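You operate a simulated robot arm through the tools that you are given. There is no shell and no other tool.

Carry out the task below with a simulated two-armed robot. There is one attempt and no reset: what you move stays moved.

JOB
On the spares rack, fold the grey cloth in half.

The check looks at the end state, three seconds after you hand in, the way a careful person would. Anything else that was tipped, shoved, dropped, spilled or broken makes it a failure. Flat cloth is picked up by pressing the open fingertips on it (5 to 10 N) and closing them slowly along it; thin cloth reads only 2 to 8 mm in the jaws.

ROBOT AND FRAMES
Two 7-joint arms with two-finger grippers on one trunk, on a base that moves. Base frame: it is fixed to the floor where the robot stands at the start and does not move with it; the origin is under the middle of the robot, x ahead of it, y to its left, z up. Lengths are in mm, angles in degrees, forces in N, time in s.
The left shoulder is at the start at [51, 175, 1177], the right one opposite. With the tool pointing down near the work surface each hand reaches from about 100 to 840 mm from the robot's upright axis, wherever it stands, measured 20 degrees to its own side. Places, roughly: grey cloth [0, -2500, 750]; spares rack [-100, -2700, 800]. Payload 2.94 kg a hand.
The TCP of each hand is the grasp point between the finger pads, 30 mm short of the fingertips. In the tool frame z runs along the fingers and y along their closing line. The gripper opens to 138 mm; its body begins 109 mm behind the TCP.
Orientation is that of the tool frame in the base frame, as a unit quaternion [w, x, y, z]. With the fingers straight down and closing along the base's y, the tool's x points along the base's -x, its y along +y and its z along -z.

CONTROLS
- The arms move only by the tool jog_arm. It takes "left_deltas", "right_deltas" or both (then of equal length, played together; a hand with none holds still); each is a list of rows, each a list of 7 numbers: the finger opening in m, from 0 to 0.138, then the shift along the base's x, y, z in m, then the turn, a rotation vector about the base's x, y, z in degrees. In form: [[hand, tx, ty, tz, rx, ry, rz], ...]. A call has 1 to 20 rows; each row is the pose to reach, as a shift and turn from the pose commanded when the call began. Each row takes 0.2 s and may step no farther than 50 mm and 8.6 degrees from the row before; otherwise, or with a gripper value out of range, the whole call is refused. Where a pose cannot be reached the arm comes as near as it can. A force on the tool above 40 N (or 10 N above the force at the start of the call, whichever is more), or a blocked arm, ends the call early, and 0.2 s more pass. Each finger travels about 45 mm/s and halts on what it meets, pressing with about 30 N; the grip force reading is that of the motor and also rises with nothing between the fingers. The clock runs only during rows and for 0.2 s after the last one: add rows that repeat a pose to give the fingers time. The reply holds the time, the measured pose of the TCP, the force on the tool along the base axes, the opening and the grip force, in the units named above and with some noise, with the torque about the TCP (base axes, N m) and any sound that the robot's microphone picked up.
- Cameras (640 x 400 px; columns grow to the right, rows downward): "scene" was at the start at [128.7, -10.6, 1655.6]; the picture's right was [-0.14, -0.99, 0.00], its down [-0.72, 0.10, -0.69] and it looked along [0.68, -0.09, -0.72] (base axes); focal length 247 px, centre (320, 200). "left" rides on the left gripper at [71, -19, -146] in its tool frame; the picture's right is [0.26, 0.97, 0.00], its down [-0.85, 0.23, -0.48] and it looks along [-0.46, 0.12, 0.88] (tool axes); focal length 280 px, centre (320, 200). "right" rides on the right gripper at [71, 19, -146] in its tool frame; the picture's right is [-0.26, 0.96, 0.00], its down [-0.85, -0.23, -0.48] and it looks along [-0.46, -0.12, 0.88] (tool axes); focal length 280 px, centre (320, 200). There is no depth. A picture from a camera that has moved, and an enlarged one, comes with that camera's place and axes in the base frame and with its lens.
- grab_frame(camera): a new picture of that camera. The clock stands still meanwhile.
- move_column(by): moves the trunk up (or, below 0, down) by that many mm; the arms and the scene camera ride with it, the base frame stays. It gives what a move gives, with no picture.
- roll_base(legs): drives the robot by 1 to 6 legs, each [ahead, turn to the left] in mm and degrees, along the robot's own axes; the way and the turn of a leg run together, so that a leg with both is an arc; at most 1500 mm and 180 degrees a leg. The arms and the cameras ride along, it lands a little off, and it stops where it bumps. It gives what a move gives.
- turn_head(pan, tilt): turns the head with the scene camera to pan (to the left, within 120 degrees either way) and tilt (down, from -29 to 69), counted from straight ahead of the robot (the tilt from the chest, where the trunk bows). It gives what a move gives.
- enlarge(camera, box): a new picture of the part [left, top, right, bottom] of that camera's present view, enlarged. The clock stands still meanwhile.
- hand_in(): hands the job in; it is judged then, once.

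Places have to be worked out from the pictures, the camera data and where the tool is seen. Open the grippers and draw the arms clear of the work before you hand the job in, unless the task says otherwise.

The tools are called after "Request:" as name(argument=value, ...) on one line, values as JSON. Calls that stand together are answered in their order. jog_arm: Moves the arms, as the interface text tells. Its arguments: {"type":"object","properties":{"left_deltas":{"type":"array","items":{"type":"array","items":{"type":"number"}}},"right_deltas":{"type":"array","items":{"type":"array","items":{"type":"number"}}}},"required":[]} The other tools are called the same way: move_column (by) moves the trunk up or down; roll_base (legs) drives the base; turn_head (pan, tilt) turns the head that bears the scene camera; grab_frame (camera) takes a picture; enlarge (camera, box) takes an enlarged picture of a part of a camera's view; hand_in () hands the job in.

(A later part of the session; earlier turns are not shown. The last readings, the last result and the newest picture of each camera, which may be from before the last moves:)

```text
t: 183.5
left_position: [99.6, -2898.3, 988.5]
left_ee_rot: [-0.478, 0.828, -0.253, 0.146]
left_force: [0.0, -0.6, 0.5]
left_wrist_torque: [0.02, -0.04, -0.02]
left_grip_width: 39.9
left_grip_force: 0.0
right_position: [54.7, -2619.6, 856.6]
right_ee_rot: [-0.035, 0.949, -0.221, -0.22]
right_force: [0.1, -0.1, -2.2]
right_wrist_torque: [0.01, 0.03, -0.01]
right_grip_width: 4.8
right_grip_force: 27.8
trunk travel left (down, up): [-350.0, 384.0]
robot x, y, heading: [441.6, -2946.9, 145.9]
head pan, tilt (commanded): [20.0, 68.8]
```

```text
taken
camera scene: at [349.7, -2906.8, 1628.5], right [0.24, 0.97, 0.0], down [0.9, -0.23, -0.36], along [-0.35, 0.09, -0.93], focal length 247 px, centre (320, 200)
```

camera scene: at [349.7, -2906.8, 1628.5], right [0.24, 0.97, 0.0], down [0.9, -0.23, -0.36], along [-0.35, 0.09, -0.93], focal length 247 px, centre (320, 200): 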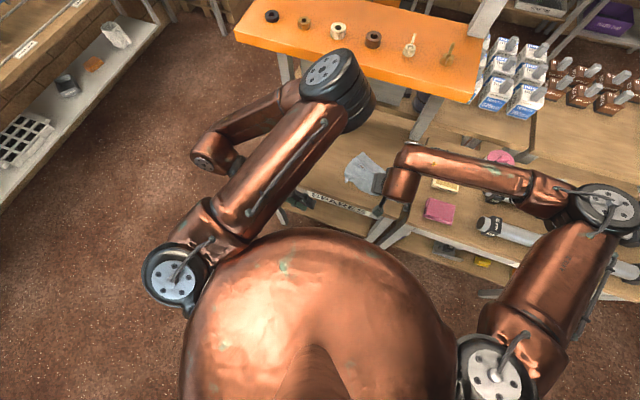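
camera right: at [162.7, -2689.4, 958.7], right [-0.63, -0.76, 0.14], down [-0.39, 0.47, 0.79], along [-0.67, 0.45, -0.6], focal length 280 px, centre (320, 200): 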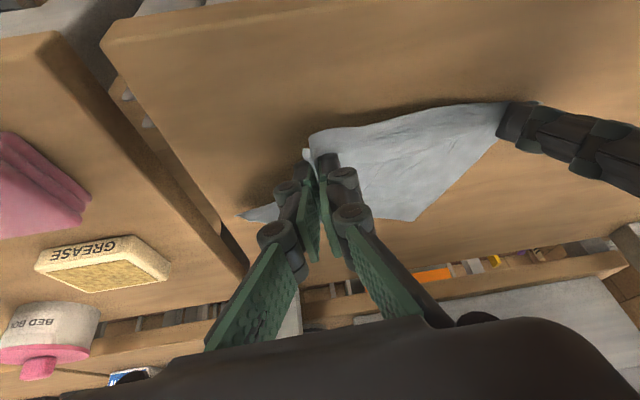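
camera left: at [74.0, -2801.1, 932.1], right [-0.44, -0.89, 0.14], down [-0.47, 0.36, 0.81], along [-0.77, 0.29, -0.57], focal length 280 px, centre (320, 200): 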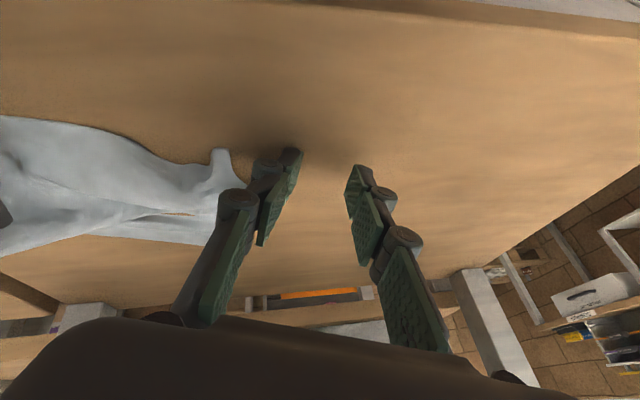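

The elbow is forward of the shoulder line, near the shelf front. I test whether the arm relaxes toward its normal posture by itself when it just holds still for a few seconds.

Request:
jog_arm(left_deltas=[[0.04, 0, 0, 0, 0, 0, 0], [0.04, 0, 0, 0, 0, 0, 0], [0.04, 0, 0, 0, 0, 0, 0], [0.04, 0, 0, 0, 0, 0, 0], [0.04, 0, 0, 0, 0, 0, 0], [0.04, 0, 0, 0, 0, 0, 0], [0.04, 0, 0, 0, 0, 0, 0], [0.04, 0, 0, 0, 0, 0, 0]])

Request:
grab_frame(camera="scene")

```text
t: 185.3
left_position: [100.8, -2897.7, 988.6]
left_ee_rot: [-0.478, 0.828, -0.253, 0.146]
left_force: [0.8, 0.2, -0.3]
left_wrist_torque: [-0.01, -0.02, -0.01]
left_grip_width: 40.2
left_grip_force: 0.0
right_position: [56.0, -2619.1, 857.3]
right_ee_rot: [-0.035, 0.949, -0.222, -0.222]
right_force: [-0.8, 0.4, 0.0]
right_wrist_torque: [-0.06, -0.11, -0.03]
right_grip_width: 4.1
right_grip_force: 25.6
trunk travel left (down, up): [-350.0, 384.0]
robot x, y, heading: [441.7, -2947.0, 145.7]
head pan, tilt (commanded): [20.0, 68.8]
```

```text
taken
camera scene: at [350.4, -2907.2, 1628.6], right [0.24, 0.97, 0.0], down [0.9, -0.23, -0.36], along [-0.35, 0.09, -0.93], focal length 247 px, centre (320, 200)
```

scene: 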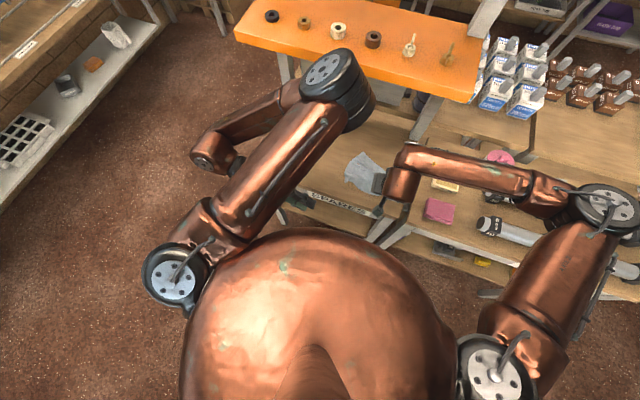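

No self-relaxation. I'll instead stretch the arm out to the left and roll the hand about the arm's axis there, which turns the elbow along with it. First back to straight-down while moving out and up.

Request:
jog_arm(left_deltas=[[0.04, -0.005, -0.02, 0.025, -6.2, 4.2, 0], [0.04, -0.02, -0.05, 0.05, -12.4, 8.4, 0], [0.04, -0.045, -0.085, 0.075, -18.7, 12.6, 0], [0.04, -0.07, -0.12, 0.1, -24.9, 16.8, 0], [0.04, -0.095, -0.155, 0.12, -31.1, 20.9, 0], [0.04, -0.12, -0.19, 0.14, -37.3, 25.1, 0], [0.04, -0.145, -0.225, 0.155, -43.6, 29.3, 0], [0.04, -0.17, -0.26, 0.165, -49.8, 33.5, 0], [0.04, -0.195, -0.295, 0.17, -49.8, 33.5, 0]])

Request:
grab_frame(camera="scene")

```text
t: 187.3
left_position: [-97.2, -3195.6, 1158.3]
left_ee_rot: [0.0, 0.957, -0.291, 0.0]
left_force: [0.0, -1.5, -0.1]
left_wrist_torque: [0.06, -0.04, 0.02]
left_grip_width: 40.0
left_grip_force: 0.1
right_position: [53.2, -2621.0, 858.1]
right_ee_rot: [-0.035, 0.95, -0.221, -0.219]
right_force: [-0.9, -1.3, -1.6]
right_wrist_torque: [0.06, -0.05, -0.02]
right_grip_width: 1.2
right_grip_force: 24.1
trunk travel left (down, up): [-350.0, 384.0]
robot x, y, heading: [442.3, -2951.8, 146.0]
head pan, tilt (commanded): [20.0, 68.8]
```

```text
taken
camera scene: at [348.0, -2910.5, 1628.6], right [0.24, 0.97, 0.0], down [0.9, -0.23, -0.36], along [-0.35, 0.09, -0.93], focal length 247 px, centre (320, 200)
```

scene: 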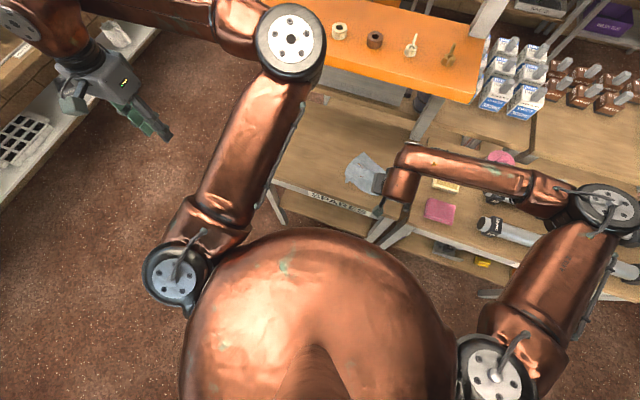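

Next I stretch the arm out to the left while turning the fingers to point left.

Request:
jog_arm(left_deltas=[[0.04, -0.019, -0.0354, 0, -6.64, 4.47, 0], [0.04, -0.038, -0.0708, 0, -13.28, 8.94, 0], [0.04, -0.057, -0.1062, 0, -19.92, 13.41, 0], [0.04, -0.076, -0.1416, 0, -26.56, 17.88, 0], [0.04, -0.095, -0.177, 0, -33.2, 22.35, 0], [0.04, -0.114, -0.2124, 0, -39.84, 26.82, 0], [0.04, -0.133, -0.2478, 0, -46.48, 31.29, 0], [0.04, -0.152, -0.2832, 0, -53.12, 35.76, 0], [0.04, -0.171, -0.3186, 0, -59.76, 40.23, 0], [0.04, -0.19, -0.354, 0, -66.4, 44.7, 0]])

Request:
turn_head(pan=60, tilt=45)

Request:
grab_frame(camera="scene")

```text
t: 189.5
left_position: [-286.8, -3549.5, 1157.9]
left_ee_rot: [0.615, 0.732, -0.223, -0.189]
left_force: [-0.4, 0.3, -0.5]
left_wrist_torque: [-0.02, 0.05, 0.0]
left_grip_width: 39.9
left_grip_force: 0.0
right_position: [54.2, -2621.0, 858.1]
right_ee_rot: [-0.035, 0.95, -0.22, -0.219]
right_force: [0.4, -0.6, 1.1]
right_wrist_torque: [-0.09, 0.03, 0.06]
right_grip_width: 3.1
right_grip_force: 38.3
trunk travel left (down, up): [-350.0, 384.0]
robot x, y, heading: [438.8, -2944.5, 145.8]
head pan, tilt (commanded): [20.0, 68.8]
```

```text
t: 190.6
left_position: [-284.1, -3546.6, 1159.7]
left_ee_rot: [0.615, 0.732, -0.223, -0.189]
left_force: [0.5, 0.1, -0.7]
left_wrist_torque: [-0.05, -0.01, 0.02]
left_grip_width: 40.0
left_grip_force: 0.0
right_position: [54.8, -2619.5, 855.7]
right_ee_rot: [-0.035, 0.949, -0.221, -0.22]
right_force: [3.7, -0.3, 3.5]
right_wrist_torque: [0.03, 0.02, -0.03]
right_grip_width: 0.0
right_grip_force: 22.6
trunk travel left (down, up): [-350.0, 384.0]
robot x, y, heading: [441.8, -2945.5, 145.8]
head pan, tilt (commanded): [60.0, 45.0]
```

```text
taken
camera scene: at [331.4, -2956.6, 1657.4], right [-0.44, 0.9, 0.0], down [0.64, 0.31, -0.71], along [-0.64, -0.31, -0.71], focal length 247 px, centre (320, 200)
```

scene: 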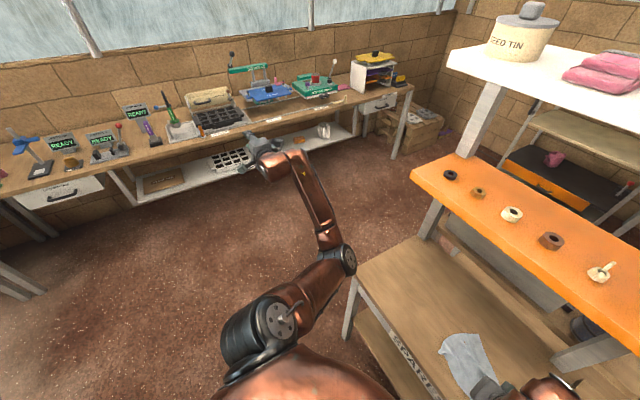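

The arm is out to the left with the elbow forward. I stretch further until nearly straight and roll the hand about the arm's axis.

Request:
jog_arm(left_deltas=[[0.04, -0.022, -0.033, 0, 0, 0, 0], [0.04, -0.045, -0.066, 0, 0, 0, 0], [0.04, -0.067, -0.1, 0, 0, 0, 0], [0.04, -0.09, -0.133, 0, 0, 0, 0], [0.04, -0.09, -0.133, 0, 4.47, 6.64, 0], [0.04, -0.09, -0.133, 0, 8.94, 13.27, 0], [0.04, -0.09, -0.133, 0, 13.4, 19.91, 0], [0.04, -0.09, -0.133, 0, 17.87, 26.54, 0], [0.04, -0.09, -0.133, 0, 22.34, 33.18, 0], [0.04, -0.09, -0.133, 0, 26.81, 39.82, 0], [0.04, -0.09, -0.133, 0, 31.28, 46.45, 0], [0.04, -0.09, -0.133, 0, 35.74, 53.09, 0]])

Request:
grab_frame(camera="scene")

```text
t: 193.2
left_position: [-375.7, -3681.9, 1158.8]
left_ee_rot: [0.403, 0.72, 0.137, -0.548]
left_force: [0.4, 0.0, 0.1]
left_wrist_torque: [-0.04, 0.02, 0.02]
left_grip_width: 39.9
left_grip_force: 0.1
right_position: [54.7, -2619.6, 857.8]
right_ee_rot: [-0.034, 0.949, -0.221, -0.22]
right_force: [1.8, 0.6, 3.1]
right_wrist_torque: [-0.12, 0.06, 0.05]
right_grip_width: 2.0
right_grip_force: 34.2
trunk travel left (down, up): [-350.0, 384.0]
robot x, y, heading: [442.8, -2945.6, 145.7]
head pan, tilt (commanded): [60.0, 45.0]
```

```text
taken
camera scene: at [331.2, -2956.9, 1657.5], right [-0.44, 0.9, 0.0], down [0.64, 0.31, -0.71], along [-0.64, -0.31, -0.71], focal length 247 px, centre (320, 200)
```

scene: 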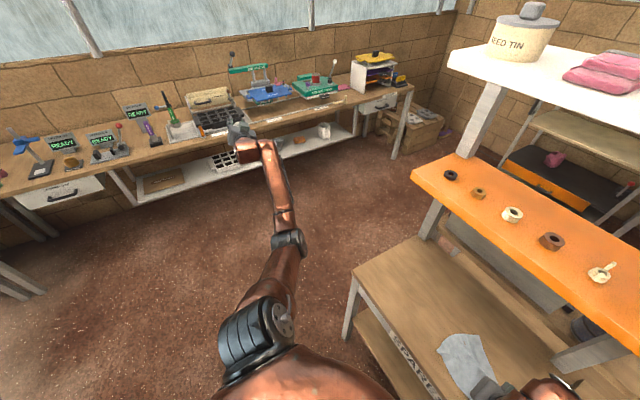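

The arm is nearly straight. I bring the hand part way back to see which way the elbow now bends.

Request:
jog_arm(left_deltas=[[0.04, 0.025, 0.037, 0, 0, 0, 0], [0.04, 0.05, 0.075, 0, 0, 0, 0], [0.04, 0.075, 0.112, 0, 0, 0, 0], [0.04, 0.1, 0.149, 0, 0, 0, 0], [0.04, 0.126, 0.187, 0, 0, 0, 0], [0.04, 0.151, 0.224, 0, 0, 0, 0]])

Request:
grab_frame(camera="scene")

```text
t: 194.6
left_position: [-223.4, -3454.1, 1158.9]
left_ee_rot: [0.403, 0.72, 0.137, -0.548]
left_force: [-0.8, 0.2, -0.1]
left_wrist_torque: [0.02, 0.02, 0.03]
left_grip_width: 40.1
left_grip_force: 0.1
right_position: [56.4, -2618.3, 857.2]
right_ee_rot: [-0.035, 0.949, -0.221, -0.22]
right_force: [2.2, 1.1, 1.6]
right_wrist_torque: [-0.13, 0.09, 0.08]
right_grip_width: 2.4
right_grip_force: 34.6
trunk travel left (down, up): [-350.0, 384.0]
robot x, y, heading: [443.8, -2950.2, 146.0]
head pan, tilt (commanded): [60.0, 45.0]
```

```text
taken
camera scene: at [332.0, -2955.7, 1657.5], right [-0.44, 0.9, 0.0], down [0.64, 0.31, -0.71], along [-0.64, -0.31, -0.71], focal length 247 px, centre (320, 200)
```

scene: 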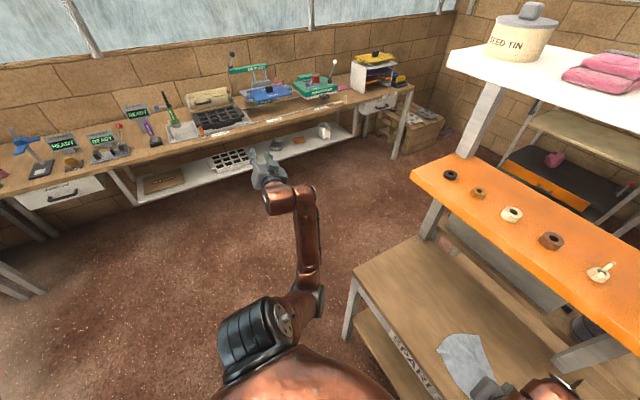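

The elbow went lower, so that roll direction was wrong. I stretch out again and roll the other way, twice as far.

Request:
jog_arm(left_deltas=[[0.04, -0.03, -0.045, 0, 0, 0, 0], [0.04, -0.058, -0.086, 0, 0, 0, 0], [0.04, -0.086, -0.127, 0, 0, 0, 0], [0.04, -0.114, -0.168, 0, 0, 0, 0], [0.04, -0.142, -0.209, 0, 0, 0, 0], [0.04, -0.151, -0.224, 0, -4.47, -6.64, 0], [0.04, -0.151, -0.224, 0, -8.94, -13.27, 0], [0.04, -0.151, -0.224, 0, -13.4, -19.91, 0], [0.04, -0.151, -0.224, 0, -17.87, -26.54, 0], [0.04, -0.151, -0.224, 0, -22.34, -33.18, 0], [0.04, -0.151, -0.224, 0, -26.81, -39.82, 0], [0.04, -0.151, -0.224, 0, -31.28, -46.45, 0], [0.04, -0.151, -0.224, 0, -35.74, -53.09, 0], [0.04, -0.151, -0.224, 0, -40.21, -59.72, 0], [0.04, -0.151, -0.224, 0, -44.68, -66.36, 0], [0.04, -0.151, -0.224, 0, -49.15, -73.0, 0], [0.04, -0.151, -0.224, 0, -53.62, -79.63, 0], [0.04, -0.151, -0.224, 0, -58.08, -86.27, 0], [0.04, -0.151, -0.224, 0, -62.55, -92.9, 0], [0.04, -0.151, -0.224, 0, -67.02, -99.54, 0]])

Request:
jog_arm(left_deltas=[[0.04, 0.025, 0.037, 0, 0, 0, 0], [0.04, 0.05, 0.075, 0, 0, 0, 0], [0.04, 0.075, 0.112, 0, 0, 0, 0], [0.04, 0.1, 0.149, 0, 0, 0, 0], [0.04, 0.126, 0.187, 0, 0, 0, 0], [0.04, 0.151, 0.224, 0, 0, 0, 0]])

Request:
grab_frame(camera="scene")

```text
refused: row 1 steps farther than a row can; nothing moved
```

```text
t: 196.0
left_position: [-115.5, -3202.9, 1148.5]
left_ee_rot: [0.404, 0.72, 0.139, -0.547]
left_force: [0.0, -0.3, -0.7]
left_wrist_torque: [0.01, -0.02, -0.04]
left_grip_width: 40.0
left_grip_force: 0.2
left hand out of reach, approached as far as the arm can: row 3, 4, 5, 6
right_position: [56.4, -2620.2, 857.7]
right_ee_rot: [-0.034, 0.95, -0.22, -0.22]
right_force: [0.5, 0.2, -2.2]
right_wrist_torque: [0.01, 0.03, 0.0]
right_grip_width: 4.4
right_grip_force: 37.9
trunk travel left (down, up): [-350.0, 384.0]
robot x, y, heading: [441.3, -2949.1, 145.8]
head pan, tilt (commanded): [60.0, 45.0]
```

```text
taken
camera scene: at [332.0, -2957.4, 1657.6], right [-0.44, 0.9, 0.0], down [0.64, 0.31, -0.71], along [-0.64, -0.31, -0.71], focal length 247 px, centre (320, 200)
```

scene: 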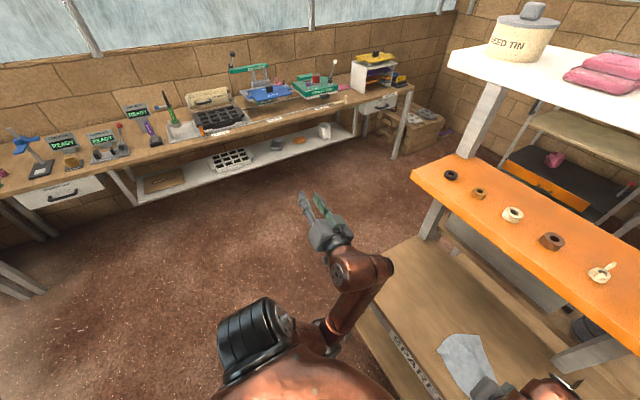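

My second call ran although the first was refused, so the hand came further in. I now stretch the arm back out to the left properly.

Request:
jog_arm(left_deltas=[[0.04, -0.02, -0.03, 0, 0, 0, 0], [0.04, -0.045, -0.067, 0, 0, 0, 0], [0.04, -0.071, -0.105, 0, 0, 0, 0], [0.04, -0.097, -0.143, 0, 0, 0, 0], [0.04, -0.122, -0.181, 0, 0, 0, 0], [0.04, -0.148, -0.219, 0, 0, 0, 0], [0.04, -0.174, -0.257, 0, 0, 0, 0], [0.04, -0.199, -0.296, 0, 0, 0, 0], [0.04, -0.225, -0.334, 0, 0, 0, 0], [0.04, -0.251, -0.372, 0, 0, 0, 0], [0.04, -0.277, -0.411, 0, 0, 0, 0], [0.04, -0.303, -0.45, 0, 0, 0, 0]])

Request:
grab_frame(camera="scene")

```text
t: 198.6
left_position: [-421.0, -3653.4, 1147.9]
left_ee_rot: [0.402, 0.721, 0.137, -0.548]
left_force: [-0.1, 0.0, 0.0]
left_wrist_torque: [0.02, 0.0, -0.03]
left_grip_width: 39.9
left_grip_force: 0.1
right_position: [56.4, -2619.6, 857.8]
right_ee_rot: [-0.036, 0.95, -0.221, -0.219]
right_force: [-0.7, 0.4, -1.3]
right_wrist_torque: [0.02, 0.01, 0.01]
right_grip_width: 5.1
right_grip_force: 29.0
trunk travel left (down, up): [-350.0, 384.0]
robot x, y, heading: [440.6, -2945.9, 145.9]
head pan, tilt (commanded): [60.0, 45.0]
```

```text
taken
camera scene: at [330.5, -2958.2, 1657.4], right [-0.44, 0.9, 0.0], down [0.64, 0.31, -0.71], along [-0.64, -0.31, -0.71], focal length 247 px, centre (320, 200)
```

scene: 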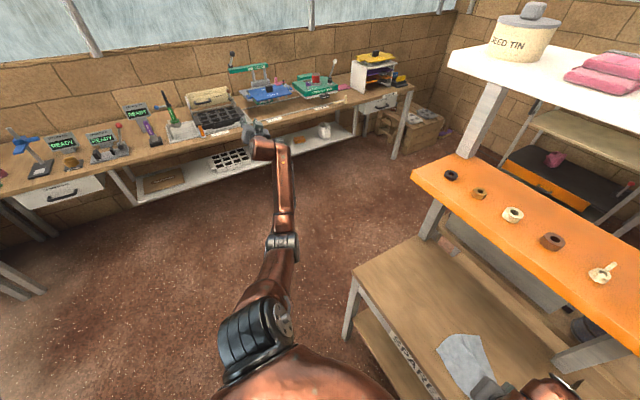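

The arm is stretched nearly straight again. I roll the hand the opposite way by a large angle.

Request:
jog_arm(left_deltas=[[0.04, 0, 0, 0, -4.47, -6.64, 0], [0.04, 0, 0, 0, -8.94, -13.27, 0], [0.04, 0, 0, 0, -13.4, -19.91, 0], [0.04, 0, 0, 0, -17.87, -26.54, 0], [0.04, 0, 0, 0, -22.34, -33.18, 0], [0.04, 0, 0, 0, -26.81, -39.82, 0], [0.04, 0, 0, 0, -31.28, -46.45, 0], [0.04, 0, 0, 0, -35.74, -53.09, 0], [0.04, 0, 0, 0, -40.21, -59.72, 0], [0.04, 0, 0, 0, -44.68, -66.36, 0], [0.04, 0, 0, 0, -49.15, -73.0, 0], [0.04, 0, 0, 0, -53.62, -79.63, 0], [0.04, 0, 0, 0, -58.08, -86.27, 0], [0.04, 0, 0, 0, -62.55, -92.9, 0], [0.04, 0, 0, 0, -67.02, -99.54, 0], [0.04, 0, 0, 0, -71.49, -106.18, 0], [0.04, 0, 0, 0, -75.96, -112.81, 0], [0.04, 0, 0, 0, -80.42, -119.45, 0]])

Request:
grab_frame(camera="scene")

```text
t: 202.4
left_position: [-419.2, -3652.8, 1149.0]
left_ee_rot: [0.615, 0.441, -0.566, 0.327]
left_force: [-0.1, -0.1, -1.0]
left_wrist_torque: [0.02, -0.03, 0.01]
left_grip_width: 40.0
left_grip_force: 0.0
right_position: [55.9, -2619.1, 857.3]
right_ee_rot: [-0.035, 0.949, -0.221, -0.22]
right_force: [1.7, -0.4, 4.3]
right_wrist_torque: [0.06, -0.04, -0.09]
right_grip_width: 0.2
right_grip_force: 23.0
trunk travel left (down, up): [-350.0, 384.0]
robot x, y, heading: [441.7, -2948.8, 146.0]
head pan, tilt (commanded): [60.0, 45.0]
```

```text
taken
camera scene: at [331.3, -2957.3, 1657.5], right [-0.44, 0.9, 0.0], down [0.64, 0.31, -0.71], along [-0.64, -0.31, -0.71], focal length 247 px, centre (320, 200)
```

scene: 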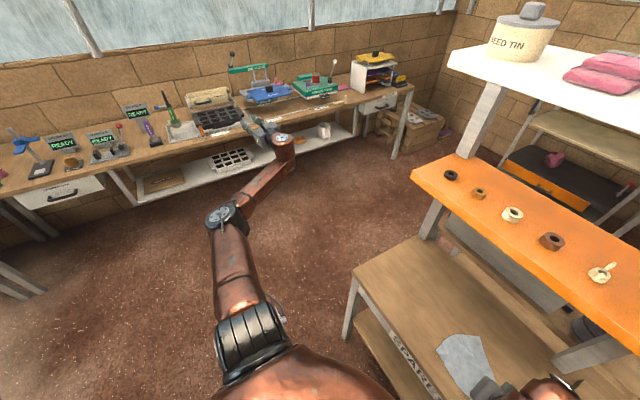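

Excellent – the elbow has swung to the outside. I draw the hand in part way with this orientation and check that the elbow stays out.

Request:
jog_arm(left_deltas=[[0.04, 0.025, 0.037, 0, 0, 0, 0], [0.04, 0.05, 0.075, 0, 0, 0, 0], [0.04, 0.075, 0.112, 0, 0, 0, 0], [0.04, 0.1, 0.149, 0, 0, 0, 0], [0.04, 0.126, 0.187, 0, 0, 0, 0], [0.04, 0.151, 0.224, 0, 0, 0, 0], [0.04, 0.176, 0.262, 0, 0, 0, 0]])

Request:
grab_frame(camera="scene")

```text
t: 204.0
left_position: [-242.6, -3389.4, 1147.0]
left_ee_rot: [0.615, 0.44, -0.567, 0.327]
left_force: [-0.4, 0.1, -0.6]
left_wrist_torque: [0.02, -0.01, 0.04]
left_grip_width: 40.1
left_grip_force: 0.2
right_position: [54.6, -2619.0, 857.3]
right_ee_rot: [-0.033, 0.95, -0.221, -0.22]
right_force: [3.0, -2.2, -1.5]
right_wrist_torque: [-0.05, -0.04, 0.05]
right_grip_width: 3.6
right_grip_force: 38.7
trunk travel left (down, up): [-350.0, 384.0]
robot x, y, heading: [443.8, -2948.4, 145.9]
head pan, tilt (commanded): [60.0, 45.0]
```

```text
taken
camera scene: at [330.7, -2955.3, 1657.4], right [-0.44, 0.9, 0.0], down [0.64, 0.31, -0.71], along [-0.64, -0.31, -0.71], focal length 247 px, centre (320, 200)
```

scene: 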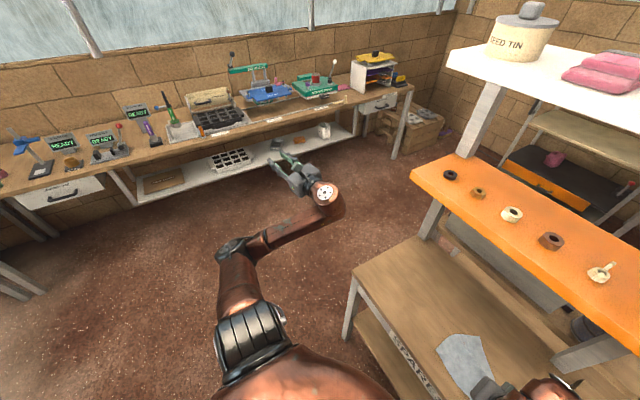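

Elbow stays outside. Now I rotate the hand to straight-down while moving in, so the wrist barely has to move.

Request:
jog_arm(left_deltas=[[0.04, 0.014, 0.021, 0, 6.52, 1.28, 3.94], [0.04, 0.028, 0.042, 0, 13.04, 2.56, 7.89], [0.04, 0.042, 0.063, 0, 19.56, 3.84, 11.83], [0.04, 0.056, 0.084, 0, 26.09, 5.11, 15.77], [0.04, 0.07, 0.105, 0, 32.61, 6.39, 19.71], [0.04, 0.084, 0.126, 0, 39.13, 7.67, 23.66], [0.04, 0.098, 0.147, 0, 45.65, 8.95, 27.6], [0.04, 0.112, 0.168, 0, 52.17, 10.23, 31.54], [0.04, 0.126, 0.189, 0, 58.69, 11.51, 35.49], [0.04, 0.14, 0.21, 0, 65.21, 12.79, 39.43], [0.04, 0.154, 0.231, 0, 71.74, 14.06, 43.37], [0.04, 0.168, 0.252, 0, 78.26, 15.34, 47.31], [0.04, 0.182, 0.271, 0, 84.78, 16.62, 51.26], [0.04, 0.195, 0.29, 0, 91.3, 17.9, 55.2]])

Request:
grab_frame(camera="scene")

```text
t: 207.0
left_position: [-47.5, -3097.4, 1149.3]
left_ee_rot: [0.0, 0.957, -0.291, -0.001]
left_force: [-0.9, 0.4, 0.9]
left_wrist_torque: [-0.03, 0.05, -0.01]
left_grip_width: 40.0
left_grip_force: 0.1
right_position: [55.9, -2619.5, 857.3]
right_ee_rot: [-0.034, 0.95, -0.22, -0.221]
right_force: [-0.3, 0.1, -2.1]
right_wrist_torque: [0.01, -0.02, -0.01]
right_grip_width: 5.3
right_grip_force: 38.0
trunk travel left (down, up): [-350.0, 384.0]
robot x, y, heading: [440.2, -2949.1, 145.8]
head pan, tilt (commanded): [60.0, 45.0]
```

```text
taken
camera scene: at [332.7, -2956.3, 1657.6], right [-0.44, 0.9, 0.0], down [0.64, 0.31, -0.71], along [-0.64, -0.31, -0.71], focal length 247 px, centre (320, 200)
```

scene: 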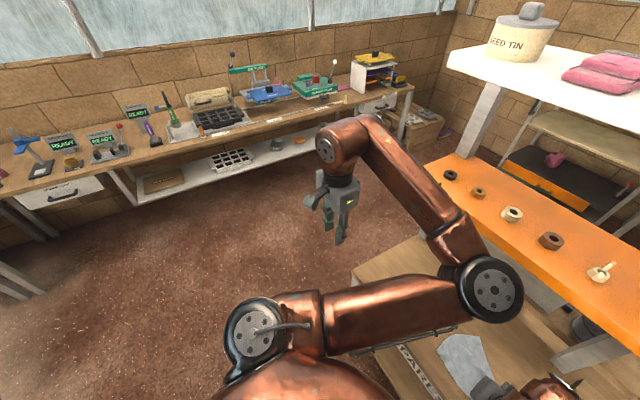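

The combined rotation flipped it inside again. I reverse that exact motion, then undo only the hand's roll (a pure wrist turn), and after that swing the fingers down about a level axis.

Request:
jog_arm(left_deltas=[[0.04, -0.013, -0.019, 0, -6.52, -1.28, -3.94], [0.04, -0.027, -0.038, 0, -13.04, -2.56, -7.89], [0.04, -0.041, -0.059, 0, -19.56, -3.84, -11.83], [0.04, -0.055, -0.08, 0, -26.09, -5.11, -15.77], [0.04, -0.069, -0.101, 0, -32.61, -6.39, -19.71], [0.04, -0.083, -0.122, 0, -39.13, -7.67, -23.66], [0.04, -0.097, -0.143, 0, -45.65, -8.95, -27.6], [0.04, -0.111, -0.164, 0, -52.17, -10.23, -31.54], [0.04, -0.125, -0.185, 0, -58.69, -11.51, -35.49], [0.04, -0.139, -0.206, 0, -65.21, -12.79, -39.43], [0.04, -0.153, -0.227, 0, -71.74, -14.06, -43.37], [0.04, -0.167, -0.248, 0, -78.26, -15.34, -47.31], [0.04, -0.181, -0.269, 0, -84.78, -16.62, -51.26], [0.04, -0.195, -0.29, 0, -91.3, -17.9, -55.2]])

Request:
grab_frame(camera="scene")

```text
t: 210.0
left_position: [-244.0, -3390.1, 1147.9]
left_ee_rot: [0.615, 0.44, -0.567, 0.326]
left_force: [-0.9, 0.0, 0.1]
left_wrist_torque: [-0.04, 0.0, 0.01]
left_grip_width: 40.0
left_grip_force: 0.0
right_position: [55.2, -2620.3, 858.5]
right_ee_rot: [-0.035, 0.949, -0.221, -0.222]
right_force: [2.3, -1.5, 1.6]
right_wrist_torque: [0.02, -0.05, -0.02]
right_grip_width: 0.0
right_grip_force: 24.3
trunk travel left (down, up): [-350.0, 384.0]
robot x, y, heading: [440.9, -2946.9, 145.7]
head pan, tilt (commanded): [60.0, 45.0]
```

```text
taken
camera scene: at [331.1, -2958.0, 1657.5], right [-0.44, 0.9, 0.0], down [0.64, 0.31, -0.71], along [-0.64, -0.31, -0.71], focal length 247 px, centre (320, 200)
```

scene: 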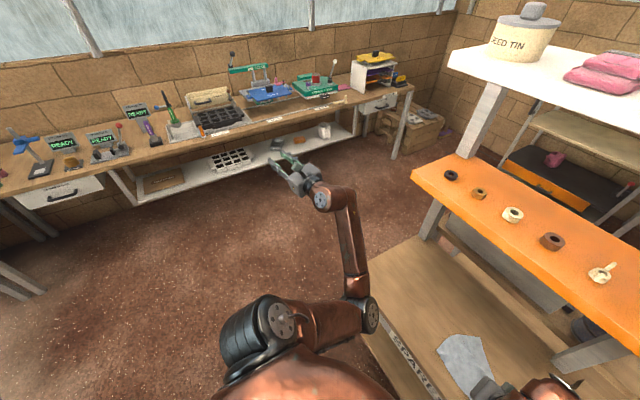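

The path did not retrace (the elbow is inside again). I roll the hand forward here with the arm bent (wrist only), to be able to repeat the outward roll with the arm stretched.

Request:
jog_arm(left_deltas=[[0.04, 0, 0, 0, 4.47, 6.64, 0], [0.04, 0, 0, 0, 8.94, 13.27, 0], [0.04, 0, 0, 0, 13.4, 19.91, 0], [0.04, 0, 0, 0, 17.87, 26.54, 0], [0.04, 0, 0, 0, 22.34, 33.18, 0], [0.04, 0, 0, 0, 26.81, 39.82, 0], [0.04, 0, 0, 0, 31.28, 46.45, 0], [0.04, 0, 0, 0, 35.74, 53.09, 0], [0.04, 0, 0, 0, 40.21, 59.72, 0], [0.04, 0, 0, 0, 44.68, 66.36, 0], [0.04, 0, 0, 0, 49.15, 73.0, 0], [0.04, 0, 0, 0, 53.62, 79.63, 0], [0.04, 0, 0, 0, 58.08, 86.27, 0], [0.04, 0, 0, 0, 62.55, 92.9, 0], [0.04, 0, 0, 0, 67.02, 99.54, 0]])

Request:
grab_frame(camera="scene")

```text
t: 213.2
left_position: [-244.5, -3390.1, 1148.3]
left_ee_rot: [0.501, 0.752, 0.003, -0.428]
left_force: [0.4, 0.4, 0.1]
left_wrist_torque: [0.05, -0.04, 0.0]
left_grip_width: 40.3
left_grip_force: 0.1
right_position: [56.7, -2619.2, 856.8]
right_ee_rot: [-0.035, 0.949, -0.222, -0.22]
right_force: [-0.8, 0.7, -1.1]
right_wrist_torque: [0.02, -0.03, 0.0]
right_grip_width: 1.1
right_grip_force: 24.6
trunk travel left (down, up): [-350.0, 384.0]
robot x, y, heading: [441.3, -2948.3, 146.0]
head pan, tilt (commanded): [60.0, 45.0]
```

```text
taken
camera scene: at [331.6, -2956.7, 1657.5], right [-0.44, 0.9, 0.0], down [0.64, 0.31, -0.71], along [-0.64, -0.31, -0.71], focal length 247 px, centre (320, 200)
```

scene: 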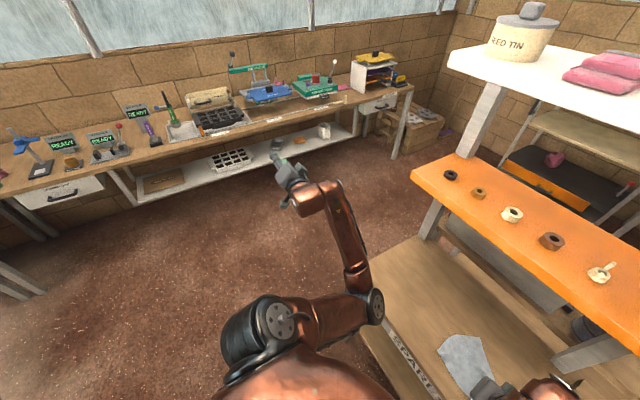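

The elbow stayed put this time. Now I stretch out and roll back with the arm nearly straight.

Request:
jog_arm(left_deltas=[[0.04, -0.025, -0.037, 0, 0, 0, 0], [0.04, -0.05, -0.075, 0, 0, 0, 0], [0.04, -0.075, -0.112, 0, 0, 0, 0], [0.04, -0.1, -0.149, 0, 0, 0, 0], [0.04, -0.126, -0.187, 0, 0, 0, 0], [0.04, -0.151, -0.224, 0, 0, 0, 0], [0.04, -0.176, -0.262, 0, 0, 0, 0], [0.04, -0.176, -0.262, 0, -4.47, -6.64, 0], [0.04, -0.176, -0.262, 0, -8.94, -13.27, 0], [0.04, -0.176, -0.262, 0, -13.4, -19.91, 0], [0.04, -0.176, -0.262, 0, -17.87, -26.54, 0], [0.04, -0.176, -0.262, 0, -22.34, -33.18, 0], [0.04, -0.176, -0.262, 0, -26.81, -39.82, 0], [0.04, -0.176, -0.262, 0, -31.28, -46.45, 0], [0.04, -0.176, -0.262, 0, -35.74, -53.09, 0], [0.04, -0.176, -0.262, 0, -40.21, -59.72, 0], [0.04, -0.176, -0.262, 0, -44.68, -66.36, 0], [0.04, -0.176, -0.262, 0, -49.15, -73.0, 0], [0.04, -0.176, -0.262, 0, -53.62, -79.63, 0]])

Request:
grab_frame(camera="scene")

```text
t: 217.2
left_position: [-420.0, -3652.1, 1148.4]
left_ee_rot: [0.649, 0.558, -0.487, 0.178]
left_force: [0.1, 0.1, 0.1]
left_wrist_torque: [0.04, 0.02, 0.0]
left_grip_width: 40.0
left_grip_force: 0.1
right_position: [54.9, -2619.5, 858.2]
right_ee_rot: [-0.035, 0.949, -0.222, -0.22]
right_force: [-0.8, -0.6, -2.1]
right_wrist_torque: [0.02, 0.01, -0.03]
right_grip_width: 5.5
right_grip_force: 34.8
trunk travel left (down, up): [-350.0, 384.0]
robot x, y, heading: [443.9, -2950.1, 145.6]
head pan, tilt (commanded): [60.0, 45.0]
```

```text
taken
camera scene: at [331.1, -2957.2, 1657.5], right [-0.44, 0.9, 0.0], down [0.64, 0.31, -0.71], along [-0.64, -0.31, -0.71], focal length 247 px, centre (320, 200)
```

scene: 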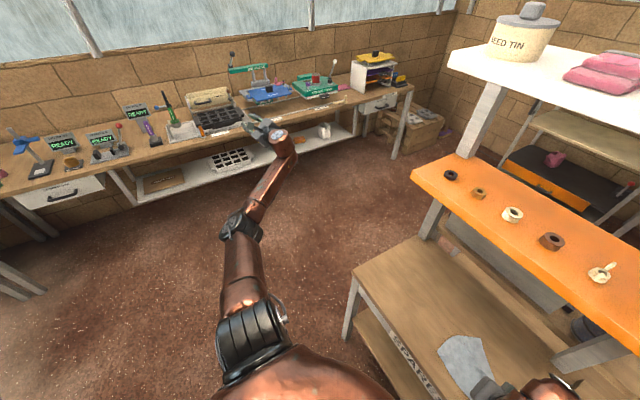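

The elbow is coming to the outside. I roll some more to bring it clearly out.

Request:
jog_arm(left_deltas=[[0.04, 0, 0, 0, -4.47, -6.64, 0], [0.04, 0, 0, 0, -8.94, -13.27, 0], [0.04, 0, 0, 0, -13.4, -19.91, 0], [0.04, 0, 0, 0, -17.87, -26.54, 0], [0.04, 0, 0, 0, -22.34, -33.18, 0], [0.04, 0, 0, 0, -26.81, -39.82, 0], [0.04, 0, 0, 0, -31.28, -46.45, 0], [0.04, 0, 0, 0, -35.74, -53.09, 0], [0.04, 0, 0, 0, -40.21, -59.72, 0], [0.04, 0.02, 0.03, 0, -40.21, -59.72, 0], [0.04, 0.045, 0.067, 0, -40.21, -59.72, 0], [0.04, 0.07, 0.104, 0, -40.21, -59.72, 0], [0.04, 0.095, 0.141, 0, -40.21, -59.72, 0], [0.04, 0.12, 0.178, 0, -40.21, -59.72, 0]])

Request:
grab_frame(camera="scene")

```text
t: 220.2
left_position: [-298.7, -3471.6, 1149.5]
left_ee_rot: [-0.47, -0.152, 0.651, -0.576]
left_force: [0.6, 0.6, -0.4]
left_wrist_torque: [0.03, -0.05, 0.01]
left_grip_width: 39.8
left_grip_force: 0.0
right_position: [56.2, -2619.0, 857.1]
right_ee_rot: [-0.036, 0.949, -0.222, -0.22]
right_force: [0.5, 0.7, 1.4]
right_wrist_torque: [-0.02, 0.03, -0.02]
right_grip_width: 4.1
right_grip_force: 25.9
trunk travel left (down, up): [-350.0, 384.0]
robot x, y, heading: [442.9, -2949.1, 146.1]
head pan, tilt (commanded): [60.0, 45.0]
```

```text
taken
camera scene: at [331.9, -2956.1, 1657.5], right [-0.44, 0.9, 0.0], down [0.64, 0.31, -0.71], along [-0.64, -0.31, -0.71], focal length 247 px, centre (320, 200)
```

scene: 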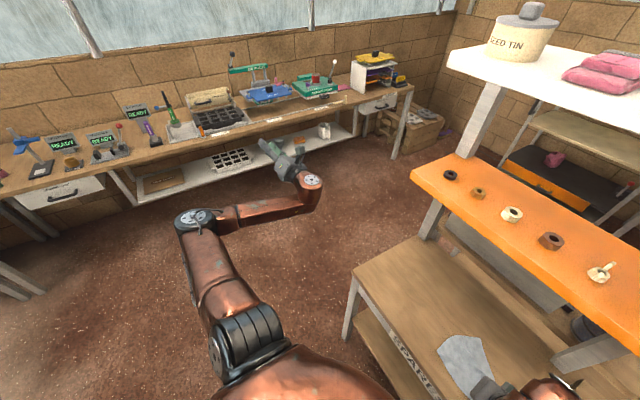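

The elbow is clearly outside now. I undo the roll here with the arm bent (wrist only).

Request:
jog_arm(left_deltas=[[0.04, 0, 0, 0, 4.47, 6.64, 0], [0.04, 0, 0, 0, 8.94, 13.27, 0], [0.04, 0, 0, 0, 13.4, 19.91, 0], [0.04, 0, 0, 0, 17.87, 26.54, 0], [0.04, 0, 0, 0, 22.34, 33.18, 0], [0.04, 0, 0, 0, 26.81, 39.82, 0], [0.04, 0, 0, 0, 31.28, 46.45, 0], [0.04, 0, 0, 0, 35.74, 53.09, 0], [0.04, 0, 0, 0, 40.21, 59.72, 0], [0.04, 0, 0, 0, 44.68, 66.36, 0], [0.04, 0, 0, 0, 49.15, 73.0, 0], [0.04, 0, 0, 0, 53.62, 79.63, 0], [0.04, 0, 0, 0, 58.08, 86.27, 0], [0.04, 0, 0, 0, 62.55, 92.9, 0], [0.04, 0, 0, 0, 67.02, 99.54, 0], [0.04, 0, 0, 0, 71.49, 106.18, 0]])

Request:
grab_frame(camera="scene")

```text
t: 223.6
left_position: [-299.3, -3474.3, 1147.5]
left_ee_rot: [0.615, 0.733, -0.223, -0.189]
left_force: [-0.1, 0.0, 0.0]
left_wrist_torque: [0.01, 0.0, 0.03]
left_grip_width: 40.1
left_grip_force: 0.1
right_position: [56.2, -2618.6, 857.1]
right_ee_rot: [-0.034, 0.95, -0.221, -0.22]
right_force: [-0.2, 1.4, -1.4]
right_wrist_torque: [0.06, -0.01, -0.06]
right_grip_width: 0.1
right_grip_force: 23.6
trunk travel left (down, up): [-350.0, 384.0]
robot x, y, heading: [442.7, -2947.3, 145.7]
head pan, tilt (commanded): [60.0, 45.0]
```

```text
taken
camera scene: at [331.4, -2956.5, 1657.5], right [-0.44, 0.9, 0.0], down [0.64, 0.31, -0.71], along [-0.64, -0.31, -0.71], focal length 247 px, centre (320, 200)
```

scene: 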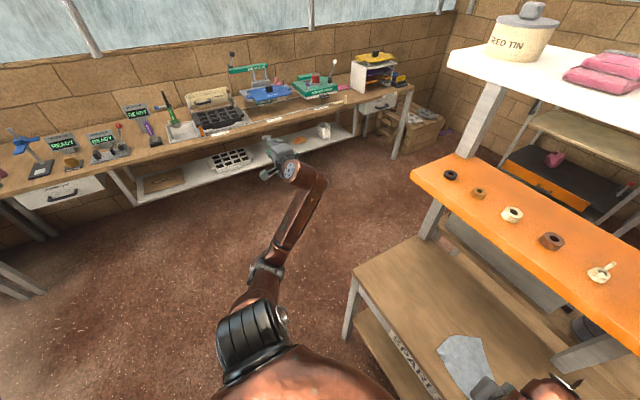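

Orientation is back to "fingers left" with the elbow low-outside. Now I swing the fingers down about the level axis while keeping the wrist in place.

Request:
jog_arm(left_deltas=[[0.04, 0.002, 0.003, -0.035, 6.64, -4.47, 0], [0.04, 0.008, 0.012, -0.075, 13.28, -8.94, 0], [0.04, 0.018, 0.027, -0.11, 19.92, -13.41, 0], [0.04, 0.033, 0.048, -0.143, 26.56, -17.88, 0], [0.04, 0.05, 0.074, -0.172, 33.2, -22.35, 0], [0.04, 0.07, 0.104, -0.197, 39.84, -26.82, 0], [0.04, 0.092, 0.136, -0.216, 46.48, -31.29, 0], [0.04, 0.114, 0.17, -0.229, 53.12, -35.76, 0], [0.04, 0.136, 0.202, -0.235, 59.76, -40.23, 0], [0.04, 0.157, 0.234, -0.236, 66.4, -44.7, 0]])

Request:
grab_frame(camera="scene")

```text
t: 225.8
left_position: [-141.7, -3238.4, 913.5]
left_ee_rot: [0.0, 0.957, -0.291, 0.001]
left_force: [0.4, 1.0, -0.3]
left_wrist_torque: [0.04, 0.0, -0.01]
left_grip_width: 40.0
left_grip_force: 0.1
right_position: [56.4, -2619.8, 856.4]
right_ee_rot: [-0.035, 0.949, -0.222, -0.221]
right_force: [0.0, 0.1, 0.7]
right_wrist_torque: [0.03, -0.11, -0.01]
right_grip_width: 4.8
right_grip_force: 25.7
trunk travel left (down, up): [-350.0, 384.0]
robot x, y, heading: [444.1, -2946.5, 145.7]
head pan, tilt (commanded): [60.0, 45.0]
```

```text
taken
camera scene: at [332.0, -2955.7, 1657.5], right [-0.44, 0.9, 0.0], down [0.64, 0.31, -0.71], along [-0.64, -0.31, -0.71], focal length 247 px, centre (320, 200)
```

scene: 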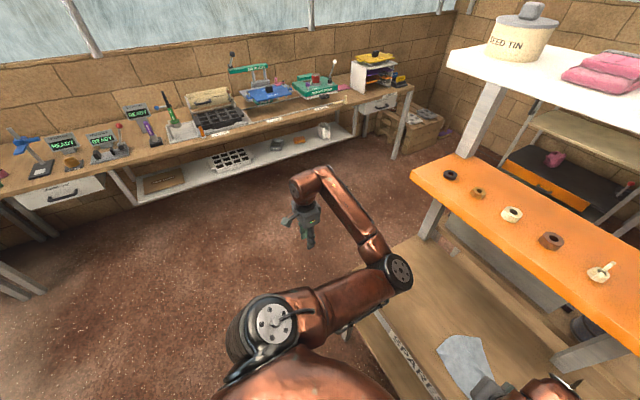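

With this wrist configuration the elbow keeps turning inward, but it is clear of rack and head. I test whether the left arm is usable this way by bringing the hand in front of the rack and checking the elbow.

Request:
jog_arm(left_deltas=[[0.04, 0.024, 0.036, 0.01, 0, 0, 0], [0.04, 0.048, 0.072, 0.02, 0, 0, 0], [0.04, 0.072, 0.108, 0.03, 0, 0, 0], [0.04, 0.097, 0.144, 0.03, 0, 0, 0], [0.04, 0.121, 0.18, 0.03, 0, 0, 0], [0.04, 0.145, 0.216, 0.03, 0, 0, 0]])

Request:
turn_head(pan=0, tilt=50)

Request:
grab_frame(camera="scene")

```text
t: 227.2
left_position: [-29.1, -3072.3, 943.5]
left_ee_rot: [0.001, 0.962, -0.275, -0.006]
left_force: [-0.5, 0.3, -0.4]
left_wrist_torque: [0.01, -0.03, 0.0]
left_grip_width: 40.2
left_grip_force: 0.3
left hand out of reach, approached as far as the arm can: row 5, 6
right_position: [54.1, -2619.5, 857.3]
right_ee_rot: [-0.035, 0.949, -0.222, -0.219]
right_force: [0.0, -1.8, -3.2]
right_wrist_torque: [0.05, 0.06, -0.01]
right_grip_width: 5.0
right_grip_force: 37.6
trunk travel left (down, up): [-350.0, 384.0]
robot x, y, heading: [440.9, -2945.6, 146.1]
head pan, tilt (commanded): [60.0, 45.0]
```

```text
t: 228.5
left_position: [-28.8, -3070.9, 944.3]
left_ee_rot: [0.001, 0.961, -0.276, -0.007]
left_force: [-0.2, -1.1, -0.2]
left_wrist_torque: [-0.01, 0.03, -0.03]
left_grip_width: 40.0
left_grip_force: 0.1
right_position: [54.8, -2619.1, 857.9]
right_ee_rot: [-0.034, 0.949, -0.222, -0.22]
right_force: [-1.3, -1.1, 0.1]
right_wrist_torque: [0.04, -0.05, -0.03]
right_grip_width: 4.8
right_grip_force: 26.2
trunk travel left (down, up): [-350.0, 384.0]
robot x, y, heading: [445.2, -2945.4, 146.2]
head pan, tilt (commanded): [0.0, 50.0]
```

```text
taken
camera scene: at [341.1, -2877.6, 1650.6], right [0.56, 0.83, 0.0], down [0.63, -0.43, -0.64], along [-0.53, 0.36, -0.77], focal length 247 px, centre (320, 200)
```

scene: 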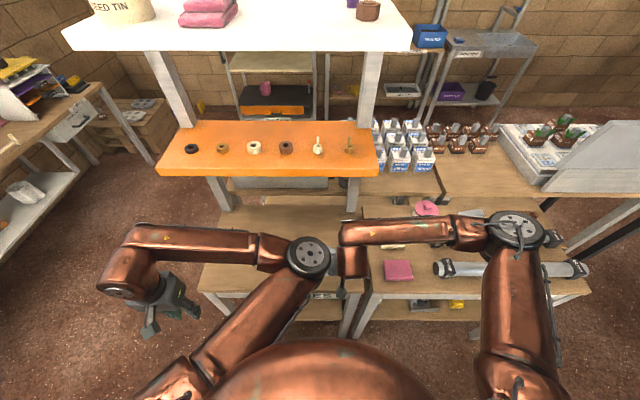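

With the elbow inside the left arm comes too close to the right wrist to be usable here. I park the left arm out to the left, clear of everything, and look at the cloth, intending to work with the right hand alone.

Request:
jog_arm(left_deltas=[[0.04, -0.02, -0.03, 0.0, 0, 0, 0], [0.04, -0.045, -0.067, 0.01, 0, 0, 0], [0.04, -0.07, -0.104, 0.02, 0, 0, 0], [0.04, -0.095, -0.141, 0.03, 0, 0, 0], [0.04, -0.12, -0.178, 0.04, 0, 0, 0], [0.04, -0.14, -0.215, 0.05, 0, 0, 0]])

Request:
grab_frame(camera="scene")

Request:
enlarge(camera="scene", box=[240, 190, 400, 310])

Request:
grab_frame(camera="right")

```text
t: 229.9
left_position: [-168.8, -3288.4, 992.6]
left_ee_rot: [0.0, 0.957, -0.291, 0.0]
left_force: [0.1, -0.2, -0.1]
left_wrist_torque: [0.01, -0.01, 0.02]
left_grip_width: 39.9
left_grip_force: 0.1
right_position: [54.9, -2619.9, 858.7]
right_ee_rot: [-0.035, 0.949, -0.221, -0.221]
right_force: [-0.3, -0.4, 1.5]
right_wrist_torque: [0.05, -0.02, -0.04]
right_grip_width: 4.1
right_grip_force: 26.7
trunk travel left (down, up): [-350.0, 384.0]
robot x, y, heading: [442.4, -2949.2, 145.9]
head pan, tilt (commanded): [0.0, 50.0]
```

```text
taken
camera scene: at [340.3, -2879.8, 1650.6], right [0.56, 0.83, 0.0], down [0.63, -0.43, -0.64], along [-0.53, 0.36, -0.77], focal length 247 px, centre (320, 200)
```

scene: 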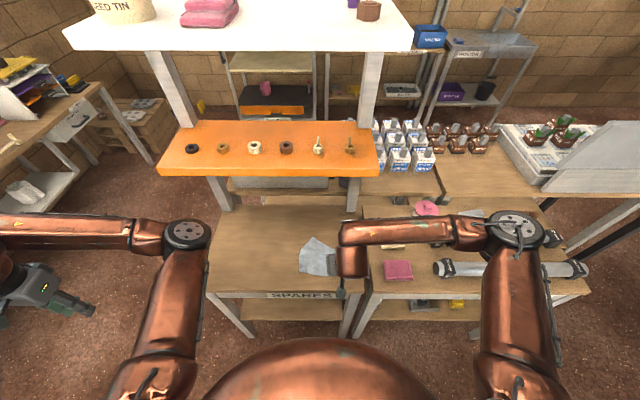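

```text
3.33 times, centred on (320, 250) of scene
camera zoom: at [340.3, -2879.8, 1650.6], right [0.56, 0.83, 0.0], down [0.63, -0.43, -0.64], along [-0.53, 0.36, -0.77], focal length 825 px, centre (320, 33)
```

zoom: 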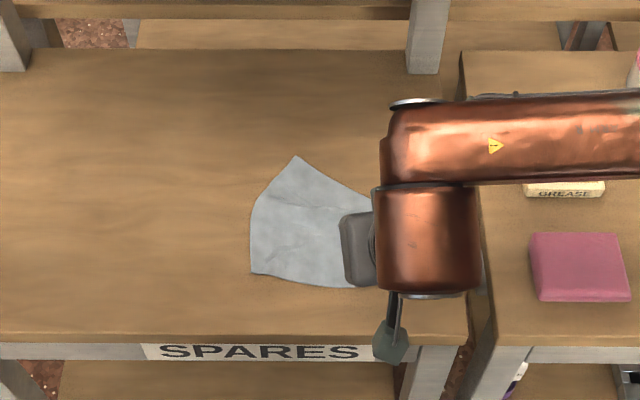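

```text
taken
camera right: at [163.0, -2690.7, 959.6], right [-0.63, -0.76, 0.14], down [-0.39, 0.47, 0.79], along [-0.67, 0.44, -0.6], focal length 280 px, centre (320, 200)
```

right: 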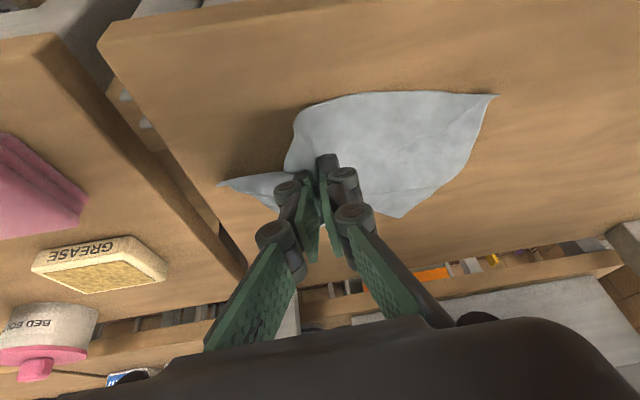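

I lower the right hand, set the cloth down and release it, then back off to see the whole cloth.

Request:
jog_arm(right_deltas=[[0.0, 0.002, -0.0013, -0.006, 0, 0, 0], [0.0, 0.004, -0.0027, -0.012, 0, 0, 0], [0.0, 0.006, -0.004, -0.018, 0, 0, 0], [0.0, 0.008, -0.0054, -0.023, 0, 0, 0], [0.006, 0.008, -0.0054, -0.025, 0, 0, 0], [0.012, 0.008, -0.0054, -0.025, 0, 0, 0], [0.018, 0.008, -0.0054, -0.025, 0, 0, 0], [0.026, 0.008, -0.0054, -0.025, 0, 0, 0], [0.034, 0.008, -0.0054, -0.025, 0, 0, 0], [0.034, 0.008, -0.0054, -0.015, 0, 0, 0], [0.034, 0.012, -0.008, 0.005, 0, 0, 0], [0.034, 0.04, -0.01, 0.03, 0, 0, 0], [0.034, 0.08, -0.005, 0.05, 0, 0, 0], [0.034, 0.12, 0.0, 0.06, 0, 0, 0]])

Request:
enlarge(camera="scene", box=[240, 190, 400, 310])

Request:
grab_frame(camera="right")

```text
t: 232.9
left_position: [-168.9, -3287.1, 994.6]
left_ee_rot: [0.001, 0.957, -0.291, 0.0]
left_force: [-0.3, -0.2, 0.0]
left_wrist_torque: [-0.02, 0.04, -0.02]
left_grip_width: 39.9
left_grip_force: 0.0
right_position: [176.9, -2619.5, 918.5]
right_ee_rot: [-0.035, 0.949, -0.221, -0.22]
right_force: [0.1, 0.7, 0.1]
right_wrist_torque: [0.01, 0.04, 0.03]
right_grip_width: 34.0
right_grip_force: 0.0
trunk travel left (down, up): [-350.0, 384.0]
robot x, y, heading: [442.4, -2947.3, 145.8]
head pan, tilt (commanded): [0.0, 50.0]
```

```text
3.33 times, centred on (320, 250) of scene
camera zoom: at [342.2, -2877.5, 1650.7], right [0.56, 0.83, 0.0], down [0.63, -0.43, -0.64], along [-0.53, 0.36, -0.77], focal length 825 px, centre (320, 33)
```

zoom: 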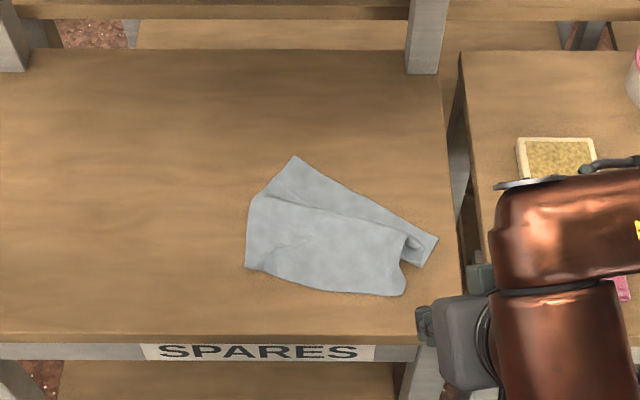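

```text
taken
camera right: at [284.9, -2689.9, 1019.4], right [-0.63, -0.76, 0.14], down [-0.39, 0.47, 0.79], along [-0.67, 0.44, -0.6], focal length 280 px, centre (320, 200)
```

right: 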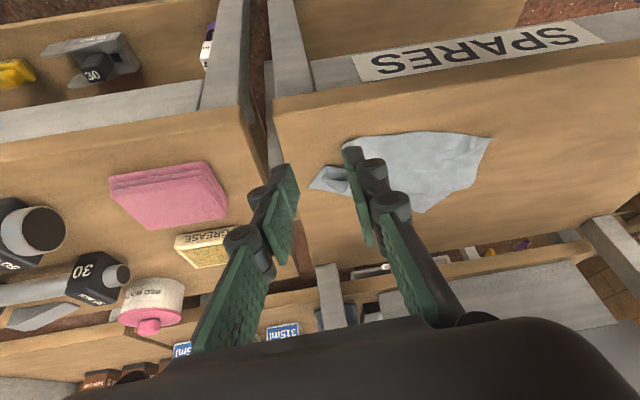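

I zoom in closely on the cloth to see its folds.

Request:
enlarge(camera="scene", box=[290, 220, 360, 266])

```text
8.70 times, centred on (325, 243) of scene
camera zoom: at [342.2, -2877.5, 1650.7], right [0.56, 0.83, 0.0], down [0.63, -0.43, -0.64], along [-0.53, 0.36, -0.77], focal length 2152 px, centre (276, -174)
```

zoom: 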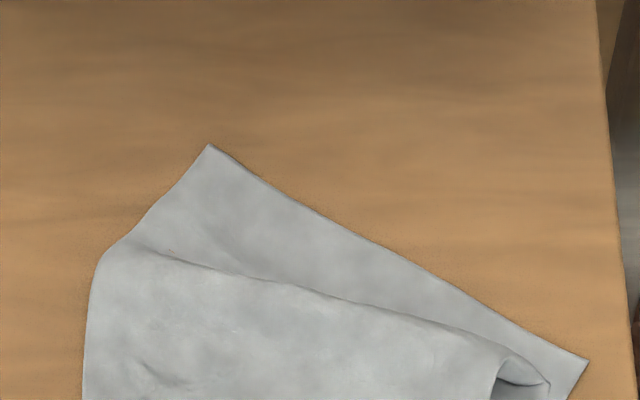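

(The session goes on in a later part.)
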